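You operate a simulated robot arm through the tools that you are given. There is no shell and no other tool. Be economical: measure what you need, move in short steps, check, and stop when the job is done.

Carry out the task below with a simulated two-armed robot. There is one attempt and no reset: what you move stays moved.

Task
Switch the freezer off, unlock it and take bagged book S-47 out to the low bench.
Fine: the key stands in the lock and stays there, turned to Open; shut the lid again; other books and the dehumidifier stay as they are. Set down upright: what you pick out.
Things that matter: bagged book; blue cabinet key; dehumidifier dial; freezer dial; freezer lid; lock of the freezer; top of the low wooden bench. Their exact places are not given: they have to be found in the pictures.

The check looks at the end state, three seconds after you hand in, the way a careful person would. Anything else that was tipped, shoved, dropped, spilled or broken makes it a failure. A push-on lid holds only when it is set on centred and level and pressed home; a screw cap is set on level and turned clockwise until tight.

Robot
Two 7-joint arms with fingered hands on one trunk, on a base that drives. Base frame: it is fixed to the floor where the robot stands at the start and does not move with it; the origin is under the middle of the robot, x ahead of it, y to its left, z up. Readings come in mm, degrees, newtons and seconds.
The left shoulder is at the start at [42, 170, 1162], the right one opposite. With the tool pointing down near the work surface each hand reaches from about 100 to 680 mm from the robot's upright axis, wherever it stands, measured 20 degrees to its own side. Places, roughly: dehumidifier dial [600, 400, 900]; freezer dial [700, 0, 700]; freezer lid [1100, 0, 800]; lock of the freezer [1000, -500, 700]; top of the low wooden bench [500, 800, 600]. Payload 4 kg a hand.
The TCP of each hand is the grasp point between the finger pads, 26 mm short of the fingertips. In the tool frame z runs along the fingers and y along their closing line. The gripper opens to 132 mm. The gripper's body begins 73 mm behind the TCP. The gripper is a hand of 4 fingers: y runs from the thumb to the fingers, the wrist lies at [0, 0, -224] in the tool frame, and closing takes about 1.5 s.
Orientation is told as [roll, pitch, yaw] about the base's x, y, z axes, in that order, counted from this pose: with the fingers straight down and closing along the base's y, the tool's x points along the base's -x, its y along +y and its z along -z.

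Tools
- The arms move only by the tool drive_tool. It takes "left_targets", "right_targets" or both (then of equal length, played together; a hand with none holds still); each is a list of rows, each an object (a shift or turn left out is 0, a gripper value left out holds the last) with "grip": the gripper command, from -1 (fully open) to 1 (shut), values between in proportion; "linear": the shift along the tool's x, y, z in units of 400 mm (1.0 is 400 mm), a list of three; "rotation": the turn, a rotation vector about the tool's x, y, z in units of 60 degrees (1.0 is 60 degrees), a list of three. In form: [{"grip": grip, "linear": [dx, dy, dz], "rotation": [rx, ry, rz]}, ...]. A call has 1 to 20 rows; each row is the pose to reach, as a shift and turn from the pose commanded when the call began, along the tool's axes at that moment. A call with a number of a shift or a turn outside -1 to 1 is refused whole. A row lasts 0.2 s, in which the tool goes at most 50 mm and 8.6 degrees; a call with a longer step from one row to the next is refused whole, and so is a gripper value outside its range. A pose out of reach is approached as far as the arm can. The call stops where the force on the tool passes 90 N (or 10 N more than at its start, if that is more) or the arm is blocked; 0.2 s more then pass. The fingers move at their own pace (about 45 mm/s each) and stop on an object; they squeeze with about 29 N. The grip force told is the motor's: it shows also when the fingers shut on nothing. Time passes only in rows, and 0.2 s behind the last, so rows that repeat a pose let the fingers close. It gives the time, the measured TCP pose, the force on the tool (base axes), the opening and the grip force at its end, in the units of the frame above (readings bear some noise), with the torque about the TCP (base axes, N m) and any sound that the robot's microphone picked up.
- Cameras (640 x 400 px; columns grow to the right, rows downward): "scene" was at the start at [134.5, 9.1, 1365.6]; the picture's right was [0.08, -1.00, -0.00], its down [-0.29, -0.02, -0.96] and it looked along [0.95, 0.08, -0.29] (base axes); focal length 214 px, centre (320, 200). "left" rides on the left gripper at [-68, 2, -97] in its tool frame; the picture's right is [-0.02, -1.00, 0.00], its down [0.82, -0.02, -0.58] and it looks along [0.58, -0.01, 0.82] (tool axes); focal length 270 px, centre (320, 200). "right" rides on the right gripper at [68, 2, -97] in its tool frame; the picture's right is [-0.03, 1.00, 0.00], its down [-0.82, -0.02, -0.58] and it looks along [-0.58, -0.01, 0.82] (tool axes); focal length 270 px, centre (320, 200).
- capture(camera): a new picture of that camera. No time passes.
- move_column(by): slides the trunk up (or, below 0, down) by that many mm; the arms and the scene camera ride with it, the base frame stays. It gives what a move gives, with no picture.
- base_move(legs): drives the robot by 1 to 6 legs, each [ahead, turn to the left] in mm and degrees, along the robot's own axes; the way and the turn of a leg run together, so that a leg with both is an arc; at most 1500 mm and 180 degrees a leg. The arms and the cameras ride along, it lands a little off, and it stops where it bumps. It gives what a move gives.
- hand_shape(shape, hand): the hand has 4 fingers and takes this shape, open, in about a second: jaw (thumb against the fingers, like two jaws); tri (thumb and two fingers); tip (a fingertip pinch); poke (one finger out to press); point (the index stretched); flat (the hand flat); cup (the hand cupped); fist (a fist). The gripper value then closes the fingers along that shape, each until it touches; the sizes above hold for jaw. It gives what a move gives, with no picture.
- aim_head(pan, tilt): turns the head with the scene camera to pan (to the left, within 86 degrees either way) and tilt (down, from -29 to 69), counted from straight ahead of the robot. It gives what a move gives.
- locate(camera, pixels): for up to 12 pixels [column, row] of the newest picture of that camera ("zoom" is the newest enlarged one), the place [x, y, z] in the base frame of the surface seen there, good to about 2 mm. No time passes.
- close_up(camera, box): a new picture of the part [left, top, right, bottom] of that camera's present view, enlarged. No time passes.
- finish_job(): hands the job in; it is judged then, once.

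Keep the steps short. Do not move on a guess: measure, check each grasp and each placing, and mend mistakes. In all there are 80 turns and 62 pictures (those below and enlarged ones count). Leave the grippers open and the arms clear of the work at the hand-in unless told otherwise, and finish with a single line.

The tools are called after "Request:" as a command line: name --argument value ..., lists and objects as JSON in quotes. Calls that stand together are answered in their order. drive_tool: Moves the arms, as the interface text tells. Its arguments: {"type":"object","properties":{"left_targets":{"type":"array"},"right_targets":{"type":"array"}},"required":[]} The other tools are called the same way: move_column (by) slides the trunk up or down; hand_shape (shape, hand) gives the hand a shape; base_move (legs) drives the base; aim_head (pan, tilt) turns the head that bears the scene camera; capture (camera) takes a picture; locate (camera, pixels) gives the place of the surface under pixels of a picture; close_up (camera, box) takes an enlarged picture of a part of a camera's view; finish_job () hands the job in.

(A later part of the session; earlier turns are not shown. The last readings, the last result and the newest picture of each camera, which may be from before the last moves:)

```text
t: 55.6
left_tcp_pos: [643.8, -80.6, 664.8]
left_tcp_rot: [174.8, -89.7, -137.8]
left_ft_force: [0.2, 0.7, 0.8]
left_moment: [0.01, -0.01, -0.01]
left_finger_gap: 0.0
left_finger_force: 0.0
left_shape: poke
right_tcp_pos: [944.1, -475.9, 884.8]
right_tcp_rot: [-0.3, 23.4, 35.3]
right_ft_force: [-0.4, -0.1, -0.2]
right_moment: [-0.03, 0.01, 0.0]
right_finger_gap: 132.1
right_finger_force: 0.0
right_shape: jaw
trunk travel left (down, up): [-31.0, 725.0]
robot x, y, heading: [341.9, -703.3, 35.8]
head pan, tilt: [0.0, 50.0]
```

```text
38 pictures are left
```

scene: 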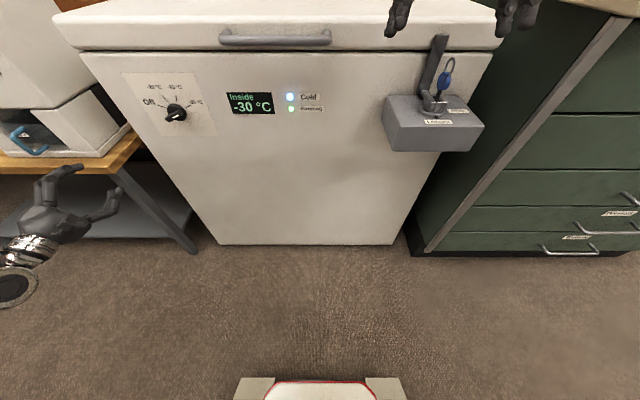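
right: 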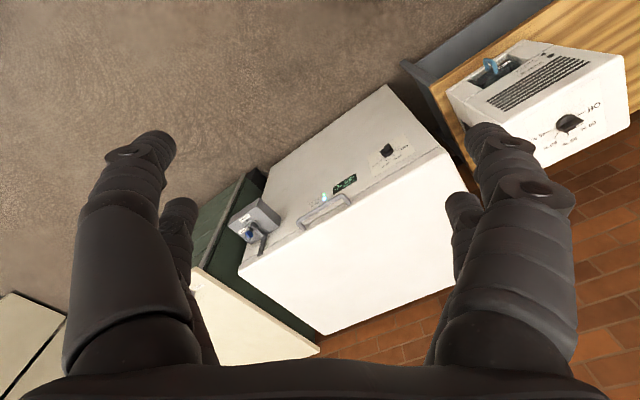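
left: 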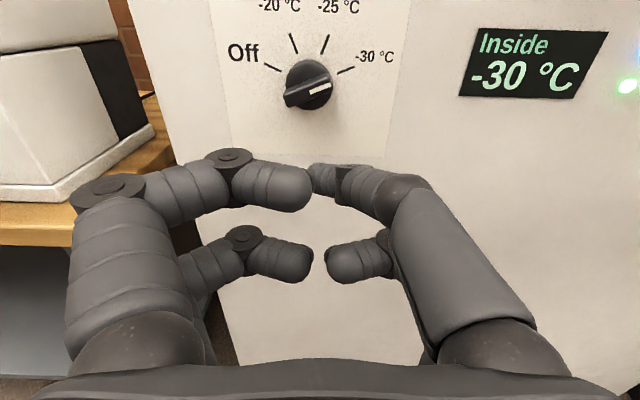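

The poke fingertip is at about the TCP's u and z, some 10–15 mm ahead of it, and the other fingers lie 30 mm behind. I'll approach under the bar's right half, stopping just short of the knob's disc.

Request:
drive_tool --left_targets '[{"linear": [-0.0, -0.0225, 0.09]}, {"linear": [0.015, -0.0225, 0.18]}, {"linear": [0.015, -0.0225, 0.2675]}, {"linear": [0.015, -0.0225, 0.2675]}]'

Request:
capture --camera "left"

Request:
close_up --camera "scene" --box '[110, 60, 240, 141]'

```text
t: 56.6
left_tcp_pos: [736.0, -24.1, 658.5]
left_tcp_rot: [174.1, -89.8, -137.2]
left_ft_force: [0.1, 0.4, -0.2]
left_moment: [-0.03, -0.01, 0.03]
left_finger_gap: 0.0
left_finger_force: 0.1
left_shape: poke
right_tcp_pos: [944.6, -474.6, 884.1]
right_tcp_rot: [-0.2, 23.3, 35.3]
right_ft_force: [-0.5, 0.8, 0.3]
right_moment: [-0.02, 0.07, 0.02]
right_finger_gap: 132.1
right_finger_force: 0.0
right_shape: jaw
trunk travel left (down, up): [-31.0, 725.0]
robot x, y, heading: [341.1, -703.9, 36.0]
head pan, tilt: [0.0, 50.0]
```

```text
37 pictures are left
```

left: 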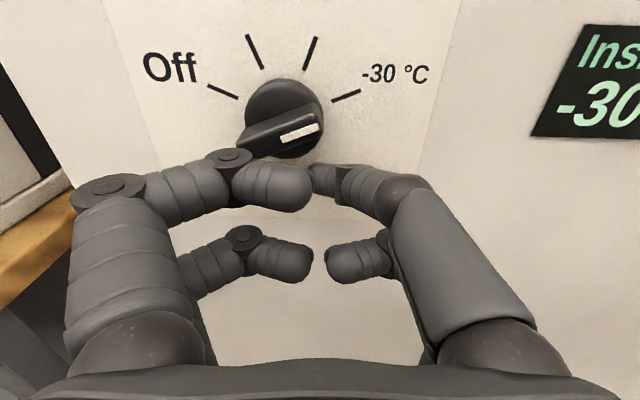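

```text
4.92 times, centred on (175, 100) of scene
```

zoom: 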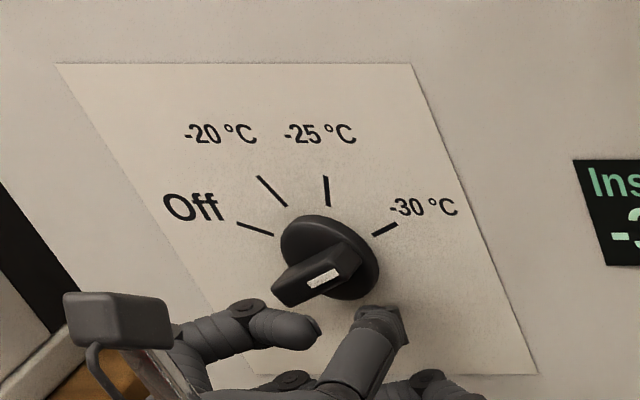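

Request:
locate --camera "left" --pixels '[[230, 158], [280, 170], [300, 180], [255, 172], [318, 178], [316, 168], [345, 172], [300, 132], [250, 148]]'

Request:
locate --camera "zoom" --pixels '[[380, 308], [395, 325], [360, 335], [365, 315], [245, 308], [300, 320], [325, 278], [280, 300], [350, 250]]'

```text
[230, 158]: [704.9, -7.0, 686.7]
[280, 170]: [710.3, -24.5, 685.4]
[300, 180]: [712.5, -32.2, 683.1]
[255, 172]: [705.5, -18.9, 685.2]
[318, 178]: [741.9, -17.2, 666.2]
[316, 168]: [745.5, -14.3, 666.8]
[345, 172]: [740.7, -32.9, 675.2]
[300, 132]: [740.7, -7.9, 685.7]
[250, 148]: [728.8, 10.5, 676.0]
```

```text
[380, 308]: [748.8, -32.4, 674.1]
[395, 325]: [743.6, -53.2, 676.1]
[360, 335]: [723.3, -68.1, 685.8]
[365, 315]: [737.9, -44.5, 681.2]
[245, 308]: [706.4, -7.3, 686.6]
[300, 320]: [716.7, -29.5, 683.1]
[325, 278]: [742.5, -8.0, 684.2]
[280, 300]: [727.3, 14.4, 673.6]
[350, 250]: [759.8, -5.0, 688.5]
```

The fingertip is clear below the bar. I'll advance 12 mm and start pushing the right end up along the arc.

Request:
drive_tool --left_targets '[{"linear": [0, 0, 0.03]}, {"linear": [-0.03, 0, 0.03]}, {"linear": [-0.0423, -0.0045, 0.03]}, {"linear": [-0.0555, -0.0065, 0.03]}, {"linear": [-0.0555, -0.0065, 0.03]}]'

Request:
capture --camera "left"

```text
t: 57.8
left_tcp_pos: [747.3, -19.4, 681.1]
left_tcp_rot: [175.2, -89.7, -138.2]
left_ft_force: [0.9, -1.1, 0.4]
left_moment: [-0.01, -0.03, -0.01]
left_finger_gap: 0.0
left_finger_force: 0.0
left_shape: poke
right_tcp_pos: [943.3, -474.8, 884.6]
right_tcp_rot: [-0.1, 23.4, 35.3]
right_ft_force: [0.0, 0.2, -0.2]
right_moment: [0.03, -0.02, -0.01]
right_finger_gap: 132.0
right_finger_force: 0.1
right_shape: jaw
trunk travel left (down, up): [-31.0, 725.0]
robot x, y, heading: [341.0, -700.4, 35.9]
head pan, tilt: [0.0, 50.0]
```

```text
35 pictures are left
```

left: 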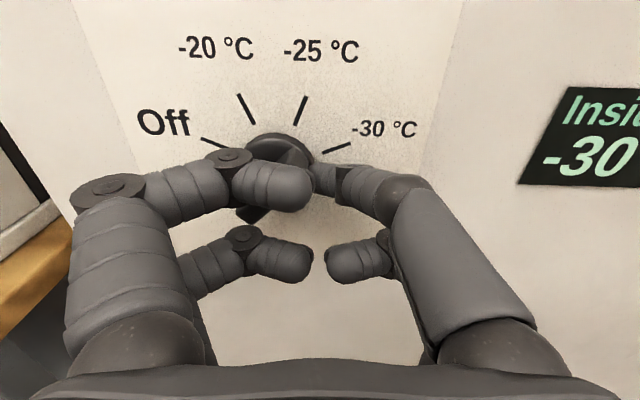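

The bar is turning, so I'll continue along the arc to about 150° and check.

Request:
drive_tool --left_targets '[{"linear": [-0.0133, 0.0015, 0]}, {"linear": [-0.0258, 0.0065, 0]}, {"linear": [-0.0368, 0.0145, 0]}, {"linear": [-0.045, 0.025, 0]}, {"linear": [-0.0503, 0.0375, 0]}, {"linear": [-0.0525, 0.0508, 0]}, {"linear": [-0.0515, 0.06, 0]}, {"linear": [-0.0515, 0.06, 0]}]'

Request:
close_up --camera "scene" --box '[110, 60, 240, 141]'

```text
t: 59.6
left_tcp_pos: [732.4, 0.6, 702.4]
left_tcp_rot: [171.9, -89.6, -134.7]
left_ft_force: [-4.2, 2.5, 5.9]
left_moment: [0.1, -0.09, 0.12]
left_finger_gap: 0.0
left_finger_force: 0.1
left_shape: poke
right_tcp_pos: [944.3, -474.7, 885.1]
right_tcp_rot: [-0.2, 23.3, 35.3]
right_ft_force: [0.0, -0.1, -0.1]
right_moment: [-0.01, 0.03, 0.01]
right_finger_gap: 132.1
right_finger_force: 0.1
right_shape: jaw
trunk travel left (down, up): [-31.0, 725.0]
robot x, y, heading: [344.4, -705.6, 36.1]
head pan, tilt: [0.0, 50.0]
```

```text
4.92 times, centred on (175, 100) of scene
```

zoom: 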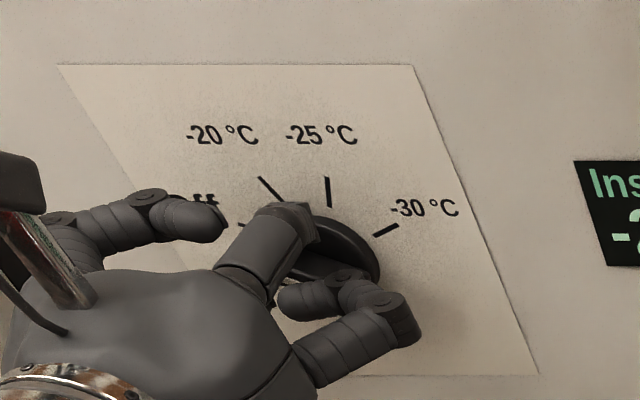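

It's nearly there. I'll give a small further push toward Off, then back straight out to view it.

Request:
drive_tool --left_targets '[{"linear": [0.005, 0.011, 0]}, {"linear": [0.009, 0.014, 0]}, {"linear": [0.009, 0.014, 0]}, {"linear": [-0.01, 0.01, -0.02]}, {"linear": [-0.01, 0.01, -0.12]}, {"linear": [-0.01, 0.05, -0.22]}, {"linear": [-0.01, 0.05, -0.22]}]'

Request:
close_up --camera "scene" --box '[110, 60, 330, 198]'

```text
t: 61.2
left_tcp_pos: [653.8, -37.2, 704.4]
left_tcp_rot: [178.8, -89.8, -141.7]
left_ft_force: [-0.4, -0.4, 0.3]
left_moment: [-0.04, -0.01, -0.01]
left_finger_gap: 0.0
left_finger_force: 0.0
left_shape: poke
right_tcp_pos: [944.3, -475.0, 884.3]
right_tcp_rot: [-0.2, 23.4, 35.3]
right_ft_force: [-0.1, 0.0, 0.7]
right_moment: [0.0, -0.01, -0.02]
right_finger_gap: 132.1
right_finger_force: 0.0
right_shape: jaw
trunk travel left (down, up): [-31.0, 725.0]
robot x, y, heading: [344.7, -705.5, 35.9]
head pan, tilt: [0.0, 50.0]
```

```text
2.90 times, centred on (220, 129) of scene
```

zoom: 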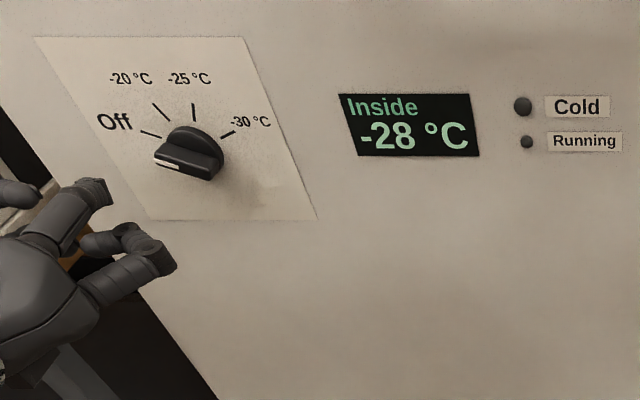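

The dial is on Off and both lamps are out. Next is the lock: I'll raise the trunk, check the arms, then drive 150 mm closer.

Request:
move_column --by 390

Request:
hand_shape --hand "left" --shape "jaw"

Request:
base_move --legs '[[150, 0]]'

Request:
drive_tool --right_targets '[{"linear": [0.05, 0, 0], "rotation": [0, -0.1, 0]}, {"linear": [0.1, 0, 0], "rotation": [0, -0.2, 0]}, {"linear": [0.15, 0, 0], "rotation": [0, -0.3, 0]}, {"linear": [0.2, 0, 0], "rotation": [0, -0.39, 0]}, {"linear": [0.2, 0, 0], "rotation": [0, -0.39, 0]}]'

Request:
capture --camera "scene"

```text
t: 64.9
left_tcp_pos: [651.4, -36.2, 1095.4]
left_tcp_rot: [175.1, -89.6, -138.0]
left_ft_force: [0.4, 0.0, 0.3]
left_moment: [0.01, 0.0, 0.0]
left_finger_gap: 0.0
left_finger_force: 0.0
left_shape: poke
right_tcp_pos: [776.7, -595.4, 1487.1]
right_tcp_rot: [0.1, -3.8, 35.3]
right_ft_force: [0.7, 0.3, 0.3]
right_moment: [-0.01, -0.02, -0.03]
right_finger_gap: 132.1
right_finger_force: 0.0
right_shape: jaw
trunk travel left (down, up): [-421.0, 335.0]
robot x, y, heading: [341.8, -703.1, 36.0]
head pan, tilt: [0.0, 50.0]
```

```text
t: 65.8
left_tcp_pos: [650.5, -37.1, 1095.0]
left_tcp_rot: [176.1, -89.5, -139.2]
left_ft_force: [-0.9, -0.2, 0.0]
left_moment: [0.0, -0.02, 0.02]
left_finger_gap: 131.8
left_finger_force: 0.1
left_shape: jaw
right_tcp_pos: [777.4, -596.0, 1488.9]
right_tcp_rot: [0.1, -3.8, 35.3]
right_ft_force: [0.4, -0.2, 0.8]
right_moment: [0.01, 0.01, 0.02]
right_finger_gap: 132.0
right_finger_force: 0.0
right_shape: jaw
trunk travel left (down, up): [-421.0, 335.0]
robot x, y, heading: [345.5, -704.1, 35.9]
head pan, tilt: [0.0, 50.0]
```

```text
t: 67.2
left_tcp_pos: [778.2, 52.8, 1094.2]
left_tcp_rot: [173.9, -89.9, -137.2]
left_ft_force: [0.7, 0.3, -0.7]
left_moment: [-0.02, -0.03, 0.0]
left_finger_gap: 132.0
left_finger_force: 0.0
left_shape: jaw
right_tcp_pos: [903.7, -504.8, 1487.3]
right_tcp_rot: [0.1, -3.5, 35.0]
right_ft_force: [0.5, 1.0, -1.0]
right_moment: [-0.03, 0.01, 0.01]
right_finger_gap: 131.8
right_finger_force: 0.1
right_shape: jaw
trunk travel left (down, up): [-421.0, 335.0]
robot x, y, heading: [466.5, -611.5, 35.9]
head pan, tilt: [0.0, 50.0]
```

```text
t: 68.4
left_tcp_pos: [776.8, 51.2, 1095.7]
left_tcp_rot: [176.2, -89.7, -139.4]
left_ft_force: [-0.1, -0.7, 0.4]
left_moment: [-0.02, -0.01, -0.03]
left_finger_gap: 131.8
left_finger_force: 0.1
left_shape: jaw
right_tcp_pos: [836.3, -554.1, 1482.0]
right_tcp_rot: [0.2, -27.2, 35.0]
right_ft_force: [-0.6, -0.3, -0.6]
right_moment: [-0.02, 0.05, 0.02]
right_finger_gap: 132.0
right_finger_force: 0.0
right_shape: jaw
trunk travel left (down, up): [-421.0, 335.0]
robot x, y, heading: [464.9, -616.7, 35.9]
head pan, tilt: [0.0, 50.0]
```

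```text
32 pictures are left
```

scene: 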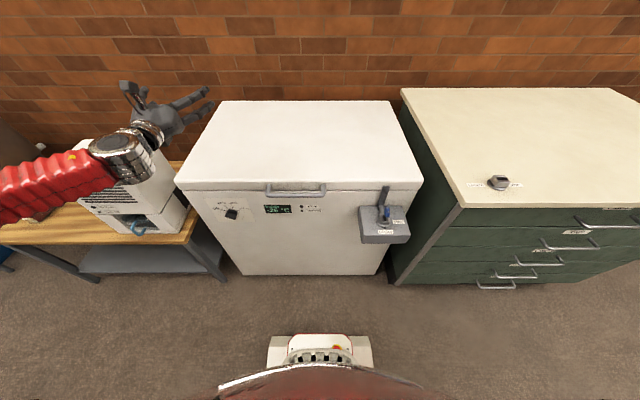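

The right hand is now free. I'll measure the key closely from this higher view.

Request:
close_up --camera "scene" --box '[350, 180, 420, 250]'

Request:
locate --camera "zoom" --pixels '[[320, 240], [345, 235], [365, 230], [330, 310], [250, 400], [400, 300], [420, 430], [310, 330]]'

```text
5.71 times, centred on (385, 215) of scene
```

zoom: 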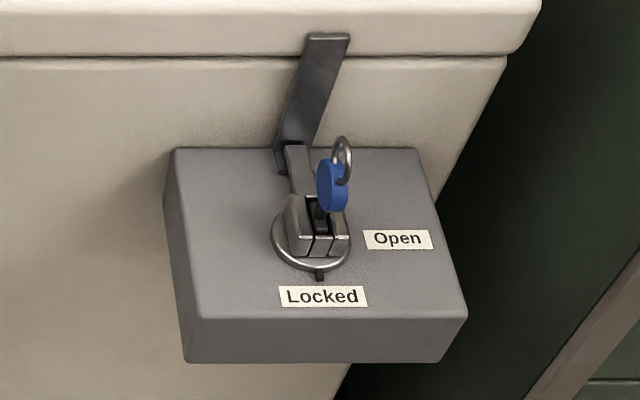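

```text
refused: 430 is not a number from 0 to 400
```

Request:
locate --camera "zoom" --pixels '[[330, 175], [330, 200], [325, 185], [343, 185], [343, 142], [320, 215], [298, 245], [345, 240], [320, 275], [320, 300], [395, 238], [295, 150]]'

```text
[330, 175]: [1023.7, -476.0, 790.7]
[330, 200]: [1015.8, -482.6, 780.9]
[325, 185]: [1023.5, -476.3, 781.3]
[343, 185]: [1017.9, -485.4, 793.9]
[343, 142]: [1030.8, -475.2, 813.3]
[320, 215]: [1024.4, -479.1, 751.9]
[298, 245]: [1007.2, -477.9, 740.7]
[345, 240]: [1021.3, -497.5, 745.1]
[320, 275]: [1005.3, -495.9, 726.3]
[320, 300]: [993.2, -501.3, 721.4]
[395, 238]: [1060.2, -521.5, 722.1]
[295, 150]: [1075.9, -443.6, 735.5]
```

The key's bow is a plate lying front-to-back at about [1024,-479,787]. I'll bring the right hand, pointing down, above it in two steps.

Request:
drive_tool --right_targets '[{"linear": [-0.005, -0.012, 0.098], "rotation": [0, 0.045, -0.003]}, {"linear": [-0.01, -0.023, 0.196], "rotation": [0, 0.09, -0.005]}, {"linear": [-0.015, -0.035, 0.294], "rotation": [0, 0.136, -0.008]}, {"linear": [-0.02, -0.046, 0.392], "rotation": [0, 0.181, -0.011]}, {"linear": [-0.025, -0.058, 0.49], "rotation": [0, 0.227, -0.013]}, {"linear": [-0.029, -0.07, 0.588], "rotation": [0, 0.272, -0.016]}, {"linear": [-0.034, -0.081, 0.686], "rotation": [0, 0.317, -0.019]}, {"linear": [-0.039, -0.093, 0.784], "rotation": [0, 0.362, -0.021]}, {"linear": [-0.044, -0.104, 0.882], "rotation": [0, 0.408, -0.024]}, {"linear": [-0.049, -0.116, 0.98], "rotation": [0, 0.453, -0.027]}, {"linear": [-0.049, -0.116, 0.98], "rotation": [0, 0.453, -0.027]}]'

```text
t: 70.8
left_tcp_pos: [775.6, 49.9, 1096.0]
left_tcp_rot: [177.8, -89.6, -141.1]
left_ft_force: [-1.2, -0.3, -0.4]
left_moment: [-0.01, 0.03, -0.02]
left_finger_gap: 131.9
left_finger_force: 0.1
left_shape: jaw
right_tcp_pos: [1023.8, -479.3, 1144.6]
right_tcp_rot: [-0.2, 0.0, 36.7]
right_ft_force: [-0.9, -1.0, -0.2]
right_moment: [-0.05, -0.02, -0.01]
right_finger_gap: 132.0
right_finger_force: 0.0
right_shape: jaw
trunk travel left (down, up): [-421.0, 335.0]
robot x, y, heading: [464.1, -616.4, 35.9]
head pan, tilt: [0.0, 50.0]
```

It's exactly above the key. I'll descend to z≈855 and look with the right hand camera.

Request:
drive_tool --right_targets '[{"linear": [0, 0, 0.12], "grip": -0.2}, {"linear": [0, 0, 0.24]}, {"linear": [0, 0, 0.36]}, {"linear": [0, 0, 0.48]}, {"linear": [0, 0, 0.6]}, {"linear": [0, 0, 0.72]}, {"linear": [0, 0, 0.72]}]'

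Request:
capture --camera "right"

```text
t: 72.4
left_tcp_pos: [776.1, 51.1, 1096.7]
left_tcp_rot: [177.0, -89.7, -140.2]
left_ft_force: [1.0, 0.1, 0.6]
left_moment: [0.01, -0.03, 0.0]
left_finger_gap: 131.8
left_finger_force: 0.1
left_shape: jaw
right_tcp_pos: [1023.9, -477.7, 855.0]
right_tcp_rot: [-0.2, 0.0, 36.8]
right_ft_force: [-0.1, -0.5, -0.4]
right_moment: [-0.01, 0.02, 0.0]
right_finger_gap: 80.0
right_finger_force: 0.1
right_shape: jaw
trunk travel left (down, up): [-421.0, 335.0]
robot x, y, heading: [469.0, -614.8, 35.6]
head pan, tilt: [0.0, 50.0]
```

```text
30 pictures are left
```

right: 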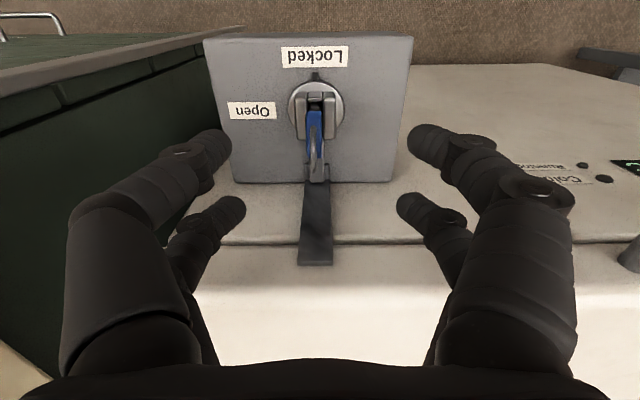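

The key bow is centred between the jaws. I'll descend 65 mm so the bow is between the pads, then close.

Request:
drive_tool --right_targets '[{"linear": [0, 0, 0.08]}, {"linear": [0, 0, 0.1625]}, {"linear": [0, 0, 0.1625]}, {"linear": [0, 0, 0.1625], "grip": 0.3}, {"linear": [0, 0, 0.1625], "grip": 1}, {"linear": [0, 0, 0.1625]}, {"linear": [0, 0, 0.1625]}, {"linear": [0, 0, 0.1625]}, {"linear": [0, 0, 0.1625]}, {"linear": [0, 0, 0.1625]}, {"linear": [0, 0, 0.1625]}, {"linear": [0, 0, 0.1625]}]'

Request:
capture --camera "right"

```text
t: 75.0
left_tcp_pos: [776.3, 50.9, 1095.5]
left_tcp_rot: [175.6, -89.7, -138.9]
left_ft_force: [0.0, 0.4, -0.2]
left_moment: [0.0, 0.01, -0.03]
left_finger_gap: 131.8
left_finger_force: 0.1
left_shape: jaw
right_tcp_pos: [1022.5, -478.3, 790.9]
right_tcp_rot: [-0.4, 0.1, 36.7]
right_ft_force: [0.0, -0.3, -0.9]
right_moment: [-0.05, 0.0, 0.0]
right_finger_gap: 0.1
right_finger_force: 29.0
right_shape: jaw
trunk travel left (down, up): [-421.0, 335.0]
robot x, y, heading: [466.3, -613.3, 36.0]
head pan, tilt: [0.0, 50.0]
```

```text
29 pictures are left
```

right: 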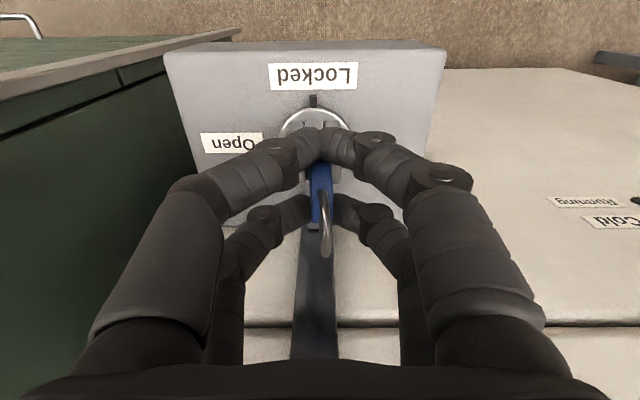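

The rear finger pair holds the bow and the front pair has met just ahead of it. I'll turn it 45° counterclockwise as seen from above and check.

Request:
drive_tool --right_targets '[{"rotation": [0, 0, -0.1]}, {"rotation": [0, 0, -0.2]}, {"rotation": [0, 0, -0.3]}, {"rotation": [0, 0, -0.4]}, {"rotation": [0, 0, -0.5]}, {"rotation": [0, 0, -0.6]}, {"rotation": [0, 0, -0.7]}, {"rotation": [0, 0, -0.75]}, {"rotation": [0, 0, -0.75]}]'

Request:
capture --camera "right"

```text
t: 77.0
left_tcp_pos: [776.4, 51.1, 1096.6]
left_tcp_rot: [173.9, -89.7, -137.3]
left_ft_force: [-1.0, -0.3, -0.1]
left_moment: [0.01, -0.01, -0.04]
left_finger_gap: 131.8
left_finger_force: 0.1
left_shape: jaw
right_tcp_pos: [1022.3, -479.6, 790.9]
right_tcp_rot: [0.0, 0.2, 81.7]
right_ft_force: [1.2, -1.7, -0.8]
right_moment: [-0.05, -0.09, -0.03]
right_finger_gap: 0.1
right_finger_force: 29.3
right_shape: jaw
trunk travel left (down, up): [-421.0, 335.0]
robot x, y, heading: [468.5, -614.9, 35.9]
head pan, tilt: [0.0, 50.0]
```

```text
28 pictures are left
```

right: 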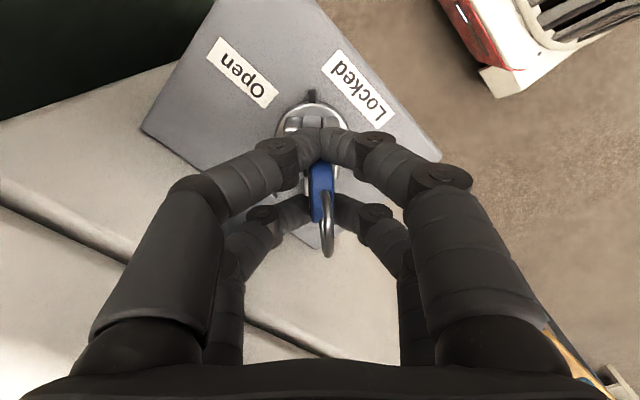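

The key is turning; the pointer is halfway. I'll continue the remaining 45°.

Request:
drive_tool --right_targets '[{"rotation": [0, 0, -0.1]}, {"rotation": [0, 0, -0.2]}, {"rotation": [0, 0, -0.3]}, {"rotation": [0, 0, -0.4]}, {"rotation": [0, 0, -0.5]}, {"rotation": [0, 0, -0.6]}, {"rotation": [0, 0, -0.7]}, {"rotation": [0, 0, -0.77]}, {"rotation": [0, 0, -0.77]}]'

Request:
capture --camera "right"

```text
t: 79.0
left_tcp_pos: [777.7, 50.8, 1096.6]
left_tcp_rot: [174.7, -89.6, -138.0]
left_ft_force: [0.0, -0.2, -0.2]
left_moment: [0.01, 0.01, -0.02]
left_finger_gap: 131.7
left_finger_force: 0.1
left_shape: jaw
right_tcp_pos: [1023.7, -479.7, 790.1]
right_tcp_rot: [0.1, 0.1, 128.0]
right_ft_force: [2.7, -0.6, 1.5]
right_moment: [-0.07, -0.1, -0.01]
right_finger_gap: 0.1
right_finger_force: 28.5
right_shape: jaw
trunk travel left (down, up): [-421.0, 335.0]
robot x, y, heading: [464.3, -613.5, 35.8]
head pan, tilt: [0.0, 50.0]
```

```text
27 pictures are left
```

right: 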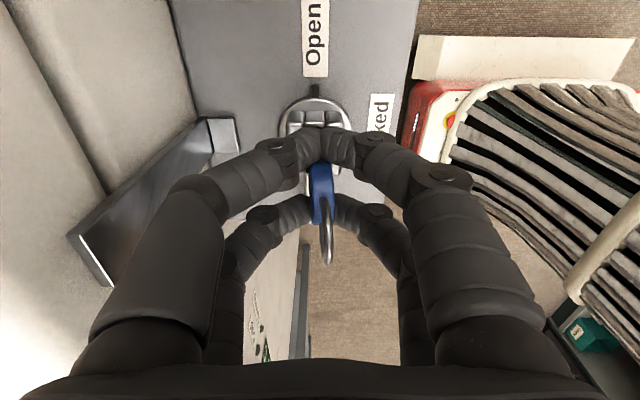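

The pointer is on Open and the hasp is free. I'll open the fingers a little, wait, then lift straight up and unroll.

Request:
drive_tool --right_targets '[{"grip": 0.5}, {"grip": 0.5}, {"grip": 0.5}, {"grip": 0.5}, {"linear": [0, 0, -0.05]}, {"linear": [0, 0, -0.15]}, {"linear": [0, 0, -0.25]}, {"linear": [0, 0, -0.37]}, {"linear": [0, 0, -0.49], "rotation": [0, 0, 0.12]}, {"linear": [0, 0, -0.6], "rotation": [0, 0, 0.26]}, {"linear": [0, 0, -0.6], "rotation": [0, 0, 0.4]}, {"linear": [0, 0, -0.6], "rotation": [0, 0, 0.54]}, {"linear": [0, 0, -0.6], "rotation": [0, 0, 0.68]}, {"linear": [0, 0, -0.6], "rotation": [0, 0, 0.82]}, {"linear": [0, 0, -0.6], "rotation": [0, 0, 0.96]}, {"linear": [0, 0, -0.6], "rotation": [0, 0, 0.96]}]'

Request:
close_up --camera "scene" --box '[250, 150, 430, 262]'

Request:
locate --camera "zoom" --pixels '[[70, 125], [170, 125], [260, 125], [75, 145], [170, 145], [255, 145], [400, 90], [490, 190]]'

```text
t: 82.4
left_tcp_pos: [777.3, 51.8, 1095.4]
left_tcp_rot: [176.4, -89.7, -139.7]
left_ft_force: [1.1, 0.0, -0.3]
left_moment: [-0.01, 0.01, 0.02]
left_finger_gap: 131.9
left_finger_force: 0.1
left_shape: jaw
right_tcp_pos: [1022.2, -478.5, 1030.4]
right_tcp_rot: [-0.1, 0.2, 70.2]
right_ft_force: [-0.1, 0.8, 0.1]
right_moment: [-0.01, 0.01, -0.04]
right_finger_gap: 32.8
right_finger_force: 0.0
right_shape: jaw
trunk travel left (down, up): [-421.0, 335.0]
robot x, y, heading: [465.0, -614.7, 35.9]
head pan, tilt: [0.0, 50.0]
```

```text
3.56 times, centred on (340, 206) of scene
```

zoom: 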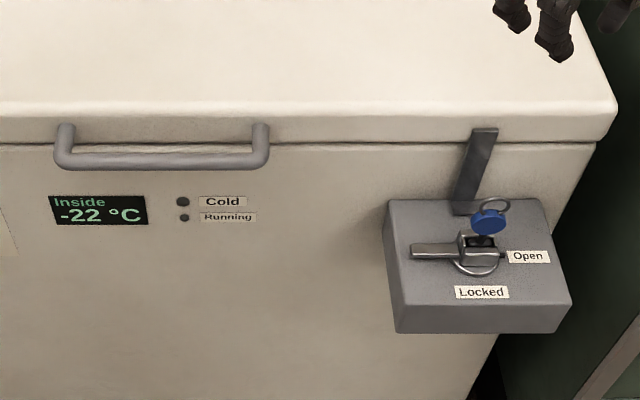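

```text
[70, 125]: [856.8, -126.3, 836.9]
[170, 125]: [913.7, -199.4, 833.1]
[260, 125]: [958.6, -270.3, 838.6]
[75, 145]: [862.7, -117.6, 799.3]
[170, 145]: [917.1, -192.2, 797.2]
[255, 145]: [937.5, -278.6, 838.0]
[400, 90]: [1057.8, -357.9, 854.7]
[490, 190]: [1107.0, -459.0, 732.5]
```

The key is at Open and the hasp is clear. Next is the lid: I'll measure the handle bar and the lid precisely.

Request:
close_up --camera "scene" --box '[255, 165, 345, 221]'

Request:
locate --camera "zoom" --pixels '[[200, 195], [300, 195], [400, 195], [440, 195], [300, 205], [300, 110], [300, 130], [470, 150], [90, 150], [300, 60], [300, 180], [440, 180]]'

```text
7.11 times, centred on (300, 193) of scene
```

zoom: 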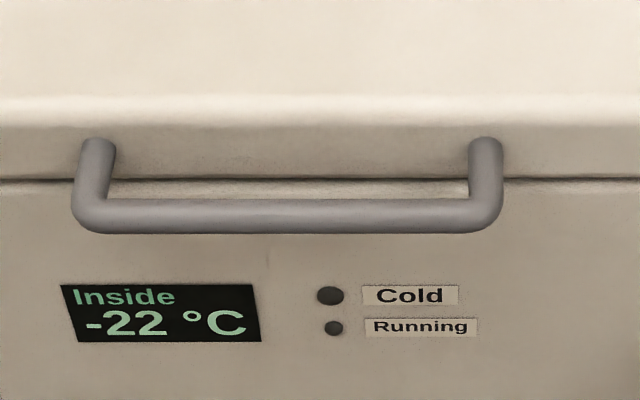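

```text
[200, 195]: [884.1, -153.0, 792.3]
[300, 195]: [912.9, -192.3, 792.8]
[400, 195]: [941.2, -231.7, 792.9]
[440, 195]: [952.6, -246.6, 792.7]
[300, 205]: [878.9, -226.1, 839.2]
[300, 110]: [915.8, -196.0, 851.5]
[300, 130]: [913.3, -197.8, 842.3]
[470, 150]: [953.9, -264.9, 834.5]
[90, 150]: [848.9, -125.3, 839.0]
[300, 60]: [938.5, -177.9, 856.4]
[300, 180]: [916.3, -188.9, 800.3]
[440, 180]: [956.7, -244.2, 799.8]
```

The bar is centred at about n=571, z=831 in freezer coordinates, 16 mm thick, with a 37 mm gap behind it. I'll bring the right hand over it, turned so the jaws close front to back.

Request:
drive_tool --right_targets '[{"linear": [-0.038, 0.068, 0], "rotation": [0, 0, -0.1175]}, {"linear": [-0.076, 0.136, 0], "rotation": [0, 0, -0.235]}, {"linear": [-0.114, 0.204, 0], "rotation": [0, 0, -0.3525]}, {"linear": [-0.152, 0.272, 0], "rotation": [0, 0, -0.47]}, {"linear": [-0.19, 0.34, 0], "rotation": [0, 0, -0.5875]}, {"linear": [-0.229, 0.407, 0], "rotation": [0, 0, -0.705]}, {"linear": [-0.267, 0.475, 0], "rotation": [0, 0, -0.8225]}, {"linear": [-0.305, 0.543, 0], "rotation": [0, 0, -0.94]}, {"linear": [-0.305, 0.543, 0], "rotation": [0, 0, -0.94]}]'

Request:
drive_tool --right_targets '[{"linear": [0, 0, 0.05], "rotation": [0.1, 0, 0]}, {"linear": [0, 0, 0.1], "rotation": [0.2, 0, 0]}, {"linear": [0, 0, 0.15], "rotation": [0.3, 0, 0]}, {"linear": [0, 0, 0.2], "rotation": [0.4, 0, 0]}, {"linear": [0, 0, 0.26], "rotation": [0.5, 0, 0]}, {"linear": [0, 0, 0.26], "rotation": [0.5, 0, 0]}]'

Request:
capture --camera "right"

```text
t: 84.4
left_tcp_pos: [777.2, 51.2, 1095.8]
left_tcp_rot: [174.1, -89.7, -137.4]
left_ft_force: [0.1, 0.6, -0.8]
left_moment: [-0.01, 0.03, -0.01]
left_finger_gap: 131.9
left_finger_force: 0.1
left_shape: jaw
right_tcp_pos: [860.2, -289.9, 1028.7]
right_tcp_rot: [0.1, 0.2, 126.8]
right_ft_force: [-0.5, 1.2, 0.7]
right_moment: [-0.01, 0.02, -0.01]
right_finger_gap: 33.1
right_finger_force: 0.0
right_shape: jaw
trunk travel left (down, up): [-421.0, 335.0]
robot x, y, heading: [464.1, -609.3, 35.7]
head pan, tilt: [0.0, 50.0]
```

```text
t: 85.8
left_tcp_pos: [777.1, 52.1, 1095.1]
left_tcp_rot: [176.6, -89.6, -140.0]
left_ft_force: [-0.3, 0.8, 0.4]
left_moment: [-0.01, 0.0, 0.01]
left_finger_gap: 131.6
left_finger_force: 0.1
left_shape: jaw
right_tcp_pos: [857.9, -292.9, 927.2]
right_tcp_rot: [-29.9, 0.4, 126.8]
right_ft_force: [0.0, -0.1, 0.8]
right_moment: [0.0, -0.02, 0.0]
right_finger_gap: 32.7
right_finger_force: 0.2
right_shape: jaw
trunk travel left (down, up): [-421.0, 335.0]
robot x, y, heading: [468.9, -614.9, 35.7]
head pan, tilt: [0.0, 50.0]
```

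```text
24 pictures are left
```

right: 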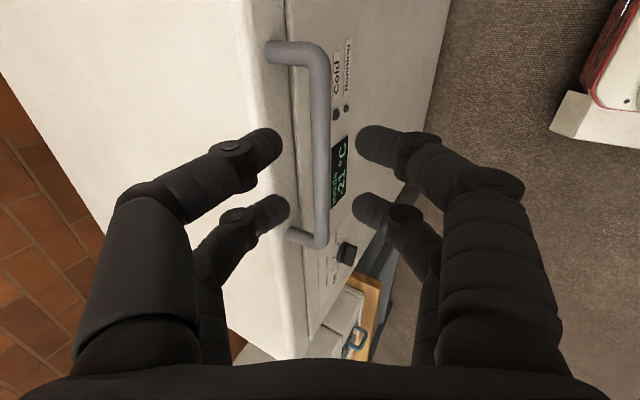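

The bar lies centred between the jaws. I'll advance 104 mm along the tool and close.

Request:
drive_tool --right_targets '[{"linear": [0, 0, 0.08]}, {"linear": [0, 0, 0.14]}, {"linear": [0, 0, 0.2]}, {"linear": [0, 0, 0.26]}, {"linear": [0, 0, 0.26], "grip": 1}, {"linear": [0, 0, 0.26]}, {"linear": [0, 0, 0.26]}, {"linear": [0, 0, 0.26]}, {"linear": [0, 0, 0.26]}]'

Request:
capture --camera "right"

```text
t: 87.8
left_tcp_pos: [777.4, 52.3, 1095.1]
left_tcp_rot: [177.5, -89.7, -140.7]
left_ft_force: [0.0, -0.6, -0.4]
left_moment: [0.02, 0.0, -0.02]
left_finger_gap: 131.9
left_finger_force: 0.1
left_shape: jaw
right_tcp_pos: [902.8, -259.5, 834.8]
right_tcp_rot: [-30.0, 0.3, 126.8]
right_ft_force: [7.4, 7.2, -8.3]
right_moment: [0.01, -0.05, 0.08]
right_finger_gap: 0.0
right_finger_force: 29.3
right_shape: jaw
trunk travel left (down, up): [-421.0, 335.0]
robot x, y, heading: [462.4, -615.1, 35.8]
head pan, tilt: [0.0, 50.0]
```

```text
23 pictures are left
```

right: 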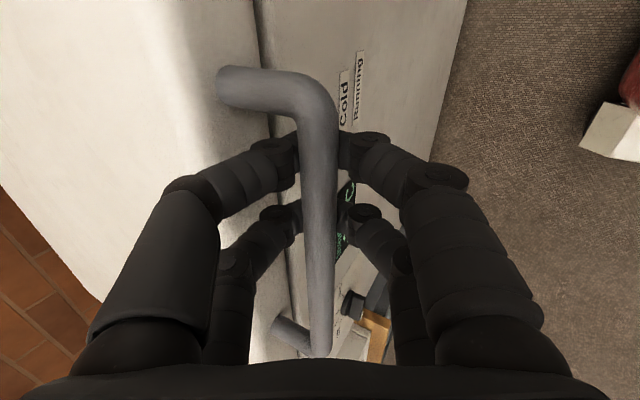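

The fingers have closed into a ring around the bar, so it can turn inside them. I'll lift the lid along its arc to about 30°.

Request:
drive_tool --right_targets '[{"linear": [0, -0.052, -0.069]}, {"linear": [0, -0.104, -0.138]}, {"linear": [0, -0.1645, -0.199]}, {"linear": [0, -0.225, -0.26]}, {"linear": [0, -0.2925, -0.3125]}, {"linear": [0, -0.361, -0.366]}, {"linear": [0, -0.435, -0.41]}, {"linear": [0, -0.51, -0.453]}, {"linear": [0, -0.51, -0.453]}]'

Request:
aim_head --pan 0 --tilt 35

Request:
capture --camera "scene"

```text
t: 89.8
left_tcp_pos: [776.6, 52.7, 1096.1]
left_tcp_rot: [175.1, -89.7, -138.4]
left_ft_force: [-0.1, 0.2, 0.3]
left_moment: [-0.03, 0.0, 0.02]
left_finger_gap: 132.2
left_finger_force: 0.0
left_shape: jaw
right_tcp_pos: [971.0, -205.0, 1094.1]
right_tcp_rot: [-29.9, 0.2, 126.7]
right_ft_force: [0.0, -0.9, 0.4]
right_moment: [0.02, 0.0, 0.05]
right_finger_gap: 0.0
right_finger_force: 28.4
right_shape: jaw
trunk travel left (down, up): [-421.0, 335.0]
robot x, y, heading: [467.8, -609.6, 35.6]
head pan, tilt: [0.0, 50.0]
```

```text
t: 90.6
left_tcp_pos: [777.7, 51.4, 1095.6]
left_tcp_rot: [176.4, -89.7, -139.7]
left_ft_force: [0.4, 0.8, 0.3]
left_moment: [0.02, 0.0, -0.02]
left_finger_gap: 131.7
left_finger_force: 0.0
left_shape: jaw
right_tcp_pos: [971.6, -205.2, 1094.1]
right_tcp_rot: [-29.8, 0.3, 126.7]
right_ft_force: [0.2, -0.1, -0.3]
right_moment: [0.01, 0.02, -0.03]
right_finger_gap: 0.0
right_finger_force: 29.1
right_shape: jaw
trunk travel left (down, up): [-421.0, 335.0]
robot x, y, heading: [466.4, -613.2, 35.7]
head pan, tilt: [0.0, 35.0]
```

```text
22 pictures are left
```

scene: 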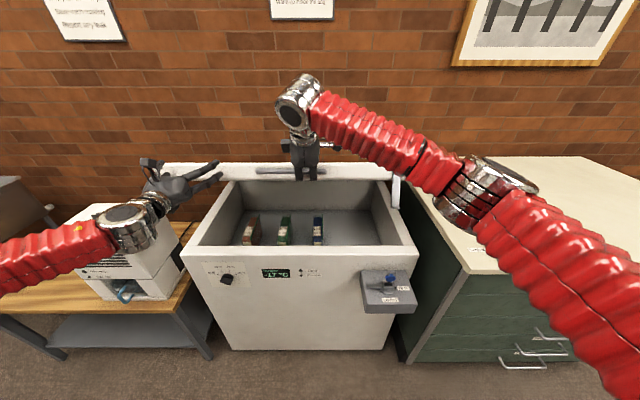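

The lid is up about 30° with no load on the hand, and three books are visible inside. I'll open it further to about 55°.

Request:
drive_tool --right_targets '[{"linear": [0, -0.079, -0.034], "rotation": [0.04, 0, 0]}, {"linear": [0, -0.157, -0.068], "rotation": [0.08, 0, 0]}, {"linear": [0, -0.24, -0.09], "rotation": [0.13, 0, 0]}, {"linear": [0, -0.3235, -0.11], "rotation": [0.18, 0, 0]}, {"linear": [0, -0.38, -0.12], "rotation": [0.23, 0, 0]}, {"linear": [0, -0.4365, -0.131], "rotation": [0.28, 0, 0]}, {"linear": [0, -0.49, -0.135], "rotation": [0.32, 0, 0]}, {"linear": [0, -0.55, -0.138], "rotation": [0.36, 0, 0]}, {"linear": [0, -0.55, -0.138], "rotation": [0.36, 0, 0]}]'

Request:
capture --camera "scene"

```text
t: 92.6
left_tcp_pos: [773.0, 48.6, 1098.7]
left_tcp_rot: [-179.9, -89.3, -143.3]
left_ft_force: [0.6, -0.7, -1.8]
left_moment: [0.01, 0.01, 0.02]
left_finger_gap: 132.1
left_finger_force: 0.0
left_shape: jaw
right_tcp_pos: [1091.5, -115.9, 1253.9]
right_tcp_rot: [-52.1, 0.3, 126.9]
right_ft_force: [-14.6, -7.9, 20.3]
right_moment: [0.24, -0.06, 0.18]
right_finger_gap: 0.0
right_finger_force: 28.7
right_shape: jaw
right hand out of reach, approached as far as the arm can: row 8, 9
trunk travel left (down, up): [-421.0, 335.0]
robot x, y, heading: [464.7, -610.9, 35.7]
head pan, tilt: [0.0, 35.0]
```

```text
21 pictures are left
```

scene: 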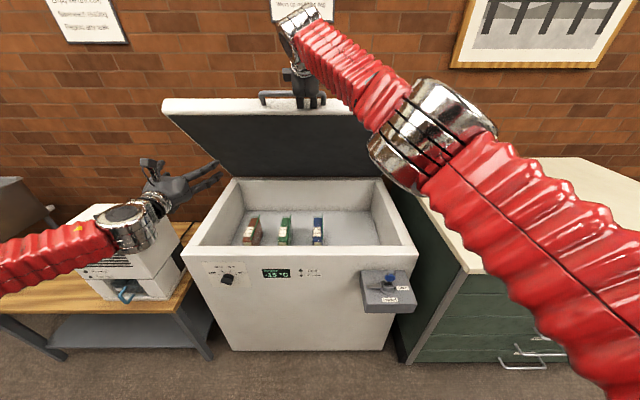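

The lid is at about 55° and pushes the hand slightly upward, so it isn't falling. I'll look at the book labels.

Request:
close_up --camera "scene" --box '[220, 195, 350, 265]'

Request:
locate --camera "scene" --pixels '[[251, 218], [249, 237], [286, 219], [283, 237], [318, 218], [317, 237], [315, 246], [300, 240], [280, 247], [300, 190], [320, 247], [284, 246]]'

```text
4.92 times, centred on (285, 230) of scene
```

zoom: 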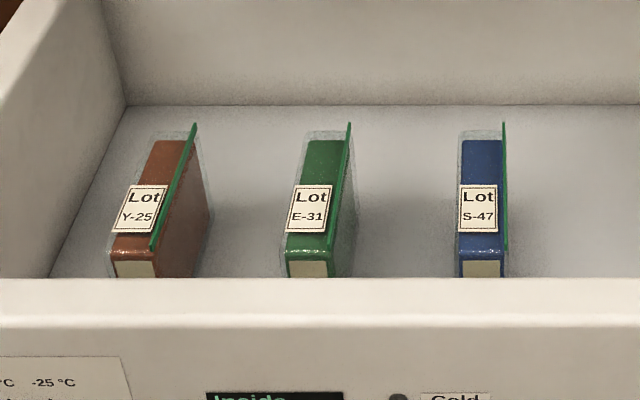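

```text
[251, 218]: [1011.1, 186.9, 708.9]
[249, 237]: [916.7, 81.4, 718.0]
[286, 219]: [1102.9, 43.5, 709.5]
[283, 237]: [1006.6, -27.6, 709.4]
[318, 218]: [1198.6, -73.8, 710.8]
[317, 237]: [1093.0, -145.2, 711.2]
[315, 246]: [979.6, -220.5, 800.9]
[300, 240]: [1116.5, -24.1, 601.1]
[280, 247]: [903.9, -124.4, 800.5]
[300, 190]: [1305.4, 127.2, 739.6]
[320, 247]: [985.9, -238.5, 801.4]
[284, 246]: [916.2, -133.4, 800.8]
```

S-47 is the blue, rightmost book: top z≈711, floor z≈601, centred near u≈771, n≈860. I'll loosen the right fingers on the bar to see whether the lid stays up by itself.

Request:
drive_tool --right_targets '[{"grip": 0.3}, {"grip": 0.1}, {"grip": 0.1}, {"grip": 0.1}, {"grip": 0.1}, {"grip": 0.1}]'

Request:
capture --camera "right"

```text
t: 94.0
left_tcp_pos: [772.1, 47.9, 1100.2]
left_tcp_rot: [178.6, -89.3, -141.8]
left_ft_force: [-0.5, 0.0, 0.3]
left_moment: [0.03, 0.0, -0.01]
left_finger_gap: 131.8
left_finger_force: 0.0
left_shape: jaw
right_tcp_pos: [1090.9, -117.6, 1255.9]
right_tcp_rot: [-52.2, 0.3, 126.7]
right_ft_force: [-16.2, -12.0, 24.7]
right_moment: [-0.32, 0.35, -0.03]
right_finger_gap: 53.8
right_finger_force: 0.1
right_shape: jaw
trunk travel left (down, up): [-421.0, 335.0]
robot x, y, heading: [466.1, -616.7, 35.8]
head pan, tilt: [0.0, 35.0]
```

```text
19 pictures are left
```

right: 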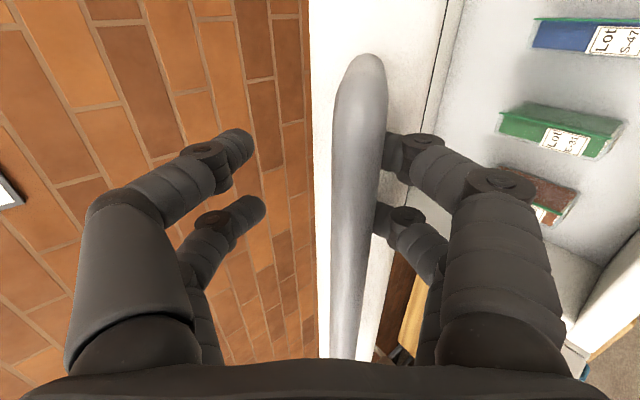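

The lid stays while the hand pushes it only radially. I'll back the hand off along its axis and check.

Request:
drive_tool --right_targets '[{"linear": [0, 0, -0.02]}, {"linear": [0, 0, -0.05]}, {"linear": [0, 0, -0.1]}, {"linear": [0, 0, -0.2]}, {"linear": [0, 0, -0.3]}, {"linear": [0, 0, -0.3]}]'

Request:
capture --camera "scene"

```text
t: 95.4
left_tcp_pos: [775.9, 50.3, 1095.8]
left_tcp_rot: [176.1, -89.7, -139.3]
left_ft_force: [0.9, -0.4, 0.0]
left_moment: [0.0, 0.0, -0.03]
left_finger_gap: 132.0
left_finger_force: 0.0
left_shape: jaw
right_tcp_pos: [1020.1, -169.6, 1323.3]
right_tcp_rot: [-51.5, 0.2, 126.7]
right_ft_force: [-0.3, 0.2, 0.6]
right_moment: [0.01, 0.02, 0.02]
right_finger_gap: 59.4
right_finger_force: 0.0
right_shape: jaw
trunk travel left (down, up): [-421.0, 335.0]
robot x, y, heading: [465.7, -616.3, 35.9]
head pan, tilt: [0.0, 35.0]
```

```text
18 pictures are left
```

scene: 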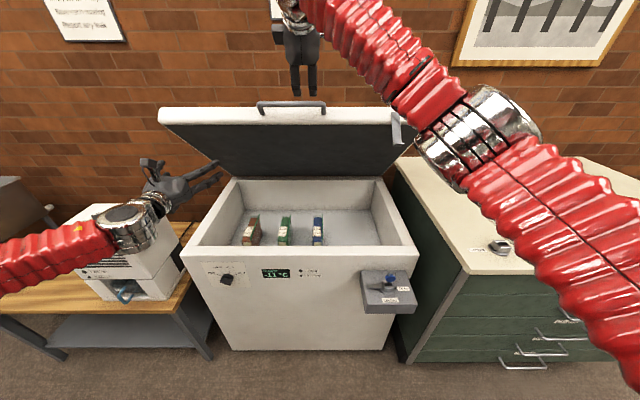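

The lid holds itself. I'll pull the right arm back out of the way while turning the left hand to point down.

Request:
drive_tool --right_targets '[{"linear": [0.02, 0.06, -0.09]}, {"linear": [0.06, 0.12, -0.18]}, {"linear": [0.12, 0.18, -0.26]}, {"linear": [0.19, 0.25, -0.33]}, {"linear": [0.26, 0.32, -0.4]}, {"linear": [0.34, 0.39, -0.46]}, {"linear": [0.42, 0.45, -0.51]}, {"linear": [0.5, 0.505, -0.557]}, {"linear": [0.5, 0.505, -0.557]}]' --left_targets '[{"linear": [0, -0.06, -0.06], "rotation": [0, 0.125, 0]}, {"linear": [0, -0.12, -0.12], "rotation": [0, 0.25, 0]}, {"linear": [0, -0.19, -0.18], "rotation": [0, 0.375, 0]}, {"linear": [0, -0.25, -0.24], "rotation": [0, 0.5, 0]}, {"linear": [0, -0.31, -0.28], "rotation": [0, 0.625, 0]}, {"linear": [0, -0.37, -0.28], "rotation": [0, 0.75, 0]}, {"linear": [0, -0.43, -0.28], "rotation": [0, 0.875, 0]}, {"linear": [0, -0.495, -0.28], "rotation": [0, 1, 0]}, {"linear": [0, -0.495, -0.28], "rotation": [0, 1, 0]}]'

Request:
drive_tool --left_targets '[{"rotation": [0, 0.125, 0]}, {"rotation": [0, 0.25, 0]}, {"rotation": [0, 0.375, 0]}, {"rotation": [0, 0.5, 0]}, {"rotation": [0, 0.5, 0]}]'

```text
t: 97.4
left_tcp_pos: [757.4, -197.6, 1049.3]
left_tcp_rot: [0.0, -30.5, 36.9]
left_ft_force: [-0.3, -0.6, -0.2]
left_moment: [0.01, 0.01, 0.01]
left_finger_gap: 131.8
left_finger_force: 0.1
left_shape: jaw
left hand out of reach, approached as far as the arm can: row 7, 8, 9
right_tcp_pos: [900.6, -511.5, 1302.6]
right_tcp_rot: [-51.6, 0.2, 126.7]
right_ft_force: [-1.1, 0.3, 0.3]
right_moment: [-0.02, 0.0, -0.01]
right_finger_gap: 59.0
right_finger_force: 0.0
right_shape: jaw
trunk travel left (down, up): [-421.0, 335.0]
robot x, y, heading: [465.3, -612.4, 35.7]
head pan, tilt: [0.0, 35.0]
```

```text
t: 98.6
left_tcp_pos: [641.5, -325.4, 959.6]
left_tcp_rot: [0.0, -2.6, 36.5]
left_ft_force: [-0.8, 0.3, -0.7]
left_moment: [-0.07, -0.01, 0.0]
left_finger_gap: 132.1
left_finger_force: 0.0
left_shape: jaw
left hand out of reach, approached as far as the arm can: row 1, 2, 3, 4, 5
right_tcp_pos: [897.7, -509.5, 1304.2]
right_tcp_rot: [-51.5, 0.4, 126.7]
right_ft_force: [-0.6, 1.3, 0.4]
right_moment: [-0.03, -0.04, -0.05]
right_finger_gap: 59.3
right_finger_force: 0.0
right_shape: jaw
trunk travel left (down, up): [-421.0, 335.0]
robot x, y, heading: [466.3, -615.9, 35.8]
head pan, tilt: [0.0, 35.0]
```

The left hand now points down. I'll drive forward 250 mm so the book comes within reach; the base front stays about 100 mm short of the freezer.

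Request:
base_move --legs '[[250, 0]]'

Request:
aim_head --pan 0 --tilt 50

Request:
capture --camera "scene"

```text
t: 100.5
left_tcp_pos: [851.6, -175.8, 958.7]
left_tcp_rot: [0.1, -2.5, 36.5]
left_ft_force: [0.0, -0.2, -0.5]
left_moment: [0.01, 0.03, -0.01]
left_finger_gap: 132.2
left_finger_force: 0.1
left_shape: jaw
right_tcp_pos: [1108.7, -360.2, 1302.8]
right_tcp_rot: [-51.5, 0.2, 126.7]
right_ft_force: [-0.2, 0.4, 0.9]
right_moment: [-0.02, 0.03, 0.01]
right_finger_gap: 59.3
right_finger_force: 0.0
right_shape: jaw
trunk travel left (down, up): [-421.0, 335.0]
robot x, y, heading: [674.7, -462.9, 35.7]
head pan, tilt: [0.0, 35.0]
```

```text
t: 101.2
left_tcp_pos: [850.9, -175.2, 959.1]
left_tcp_rot: [0.2, -2.7, 36.5]
left_ft_force: [0.0, 0.7, -0.1]
left_moment: [0.0, 0.0, 0.0]
left_finger_gap: 132.1
left_finger_force: 0.1
left_shape: jaw
right_tcp_pos: [1106.8, -360.8, 1303.3]
right_tcp_rot: [-51.6, 0.3, 126.7]
right_ft_force: [0.3, 0.2, 0.1]
right_moment: [-0.01, 0.0, 0.01]
right_finger_gap: 59.4
right_finger_force: 0.0
right_shape: jaw
trunk travel left (down, up): [-421.0, 335.0]
robot x, y, heading: [672.2, -462.4, 35.8]
head pan, tilt: [0.0, 50.0]
```

```text
17 pictures are left
```

scene: 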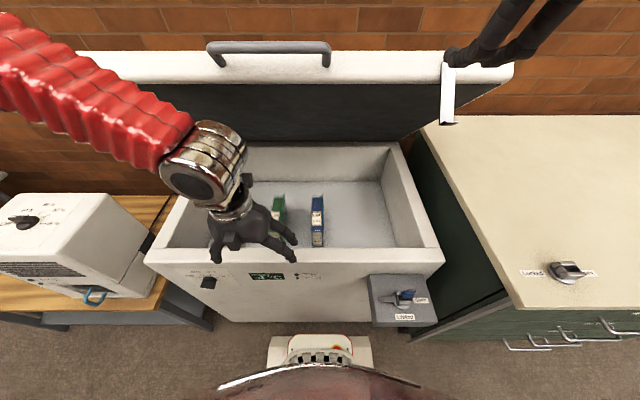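

Now I'll enlarge and measure book S-47.

Request:
close_up --camera "scene" --box '[290, 185, 354, 255]'

Request:
locate --camera "scene" --pixels '[[313, 198], [321, 198], [318, 210], [313, 228], [320, 228], [317, 243], [322, 243], [310, 243], [327, 222], [305, 222], [330, 240], [278, 205]]'

```text
5.71 times, centred on (322, 220) of scene
```

zoom: 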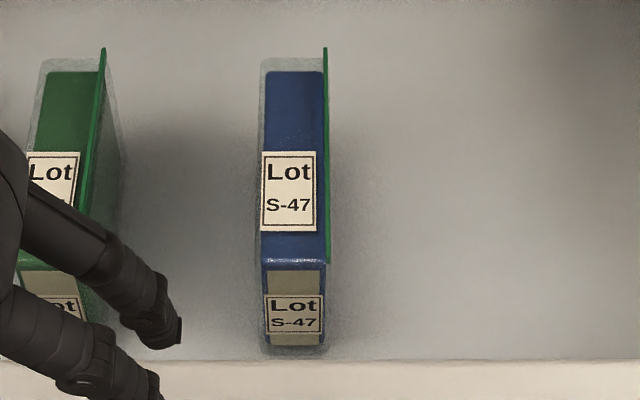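

```text
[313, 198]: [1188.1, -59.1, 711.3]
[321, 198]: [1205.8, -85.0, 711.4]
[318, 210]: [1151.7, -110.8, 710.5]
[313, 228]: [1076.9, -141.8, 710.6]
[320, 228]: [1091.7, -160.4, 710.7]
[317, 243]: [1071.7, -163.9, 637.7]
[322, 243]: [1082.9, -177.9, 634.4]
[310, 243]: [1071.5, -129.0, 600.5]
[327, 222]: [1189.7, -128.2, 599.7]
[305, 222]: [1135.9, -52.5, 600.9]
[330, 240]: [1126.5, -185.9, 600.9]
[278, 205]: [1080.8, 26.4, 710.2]
```

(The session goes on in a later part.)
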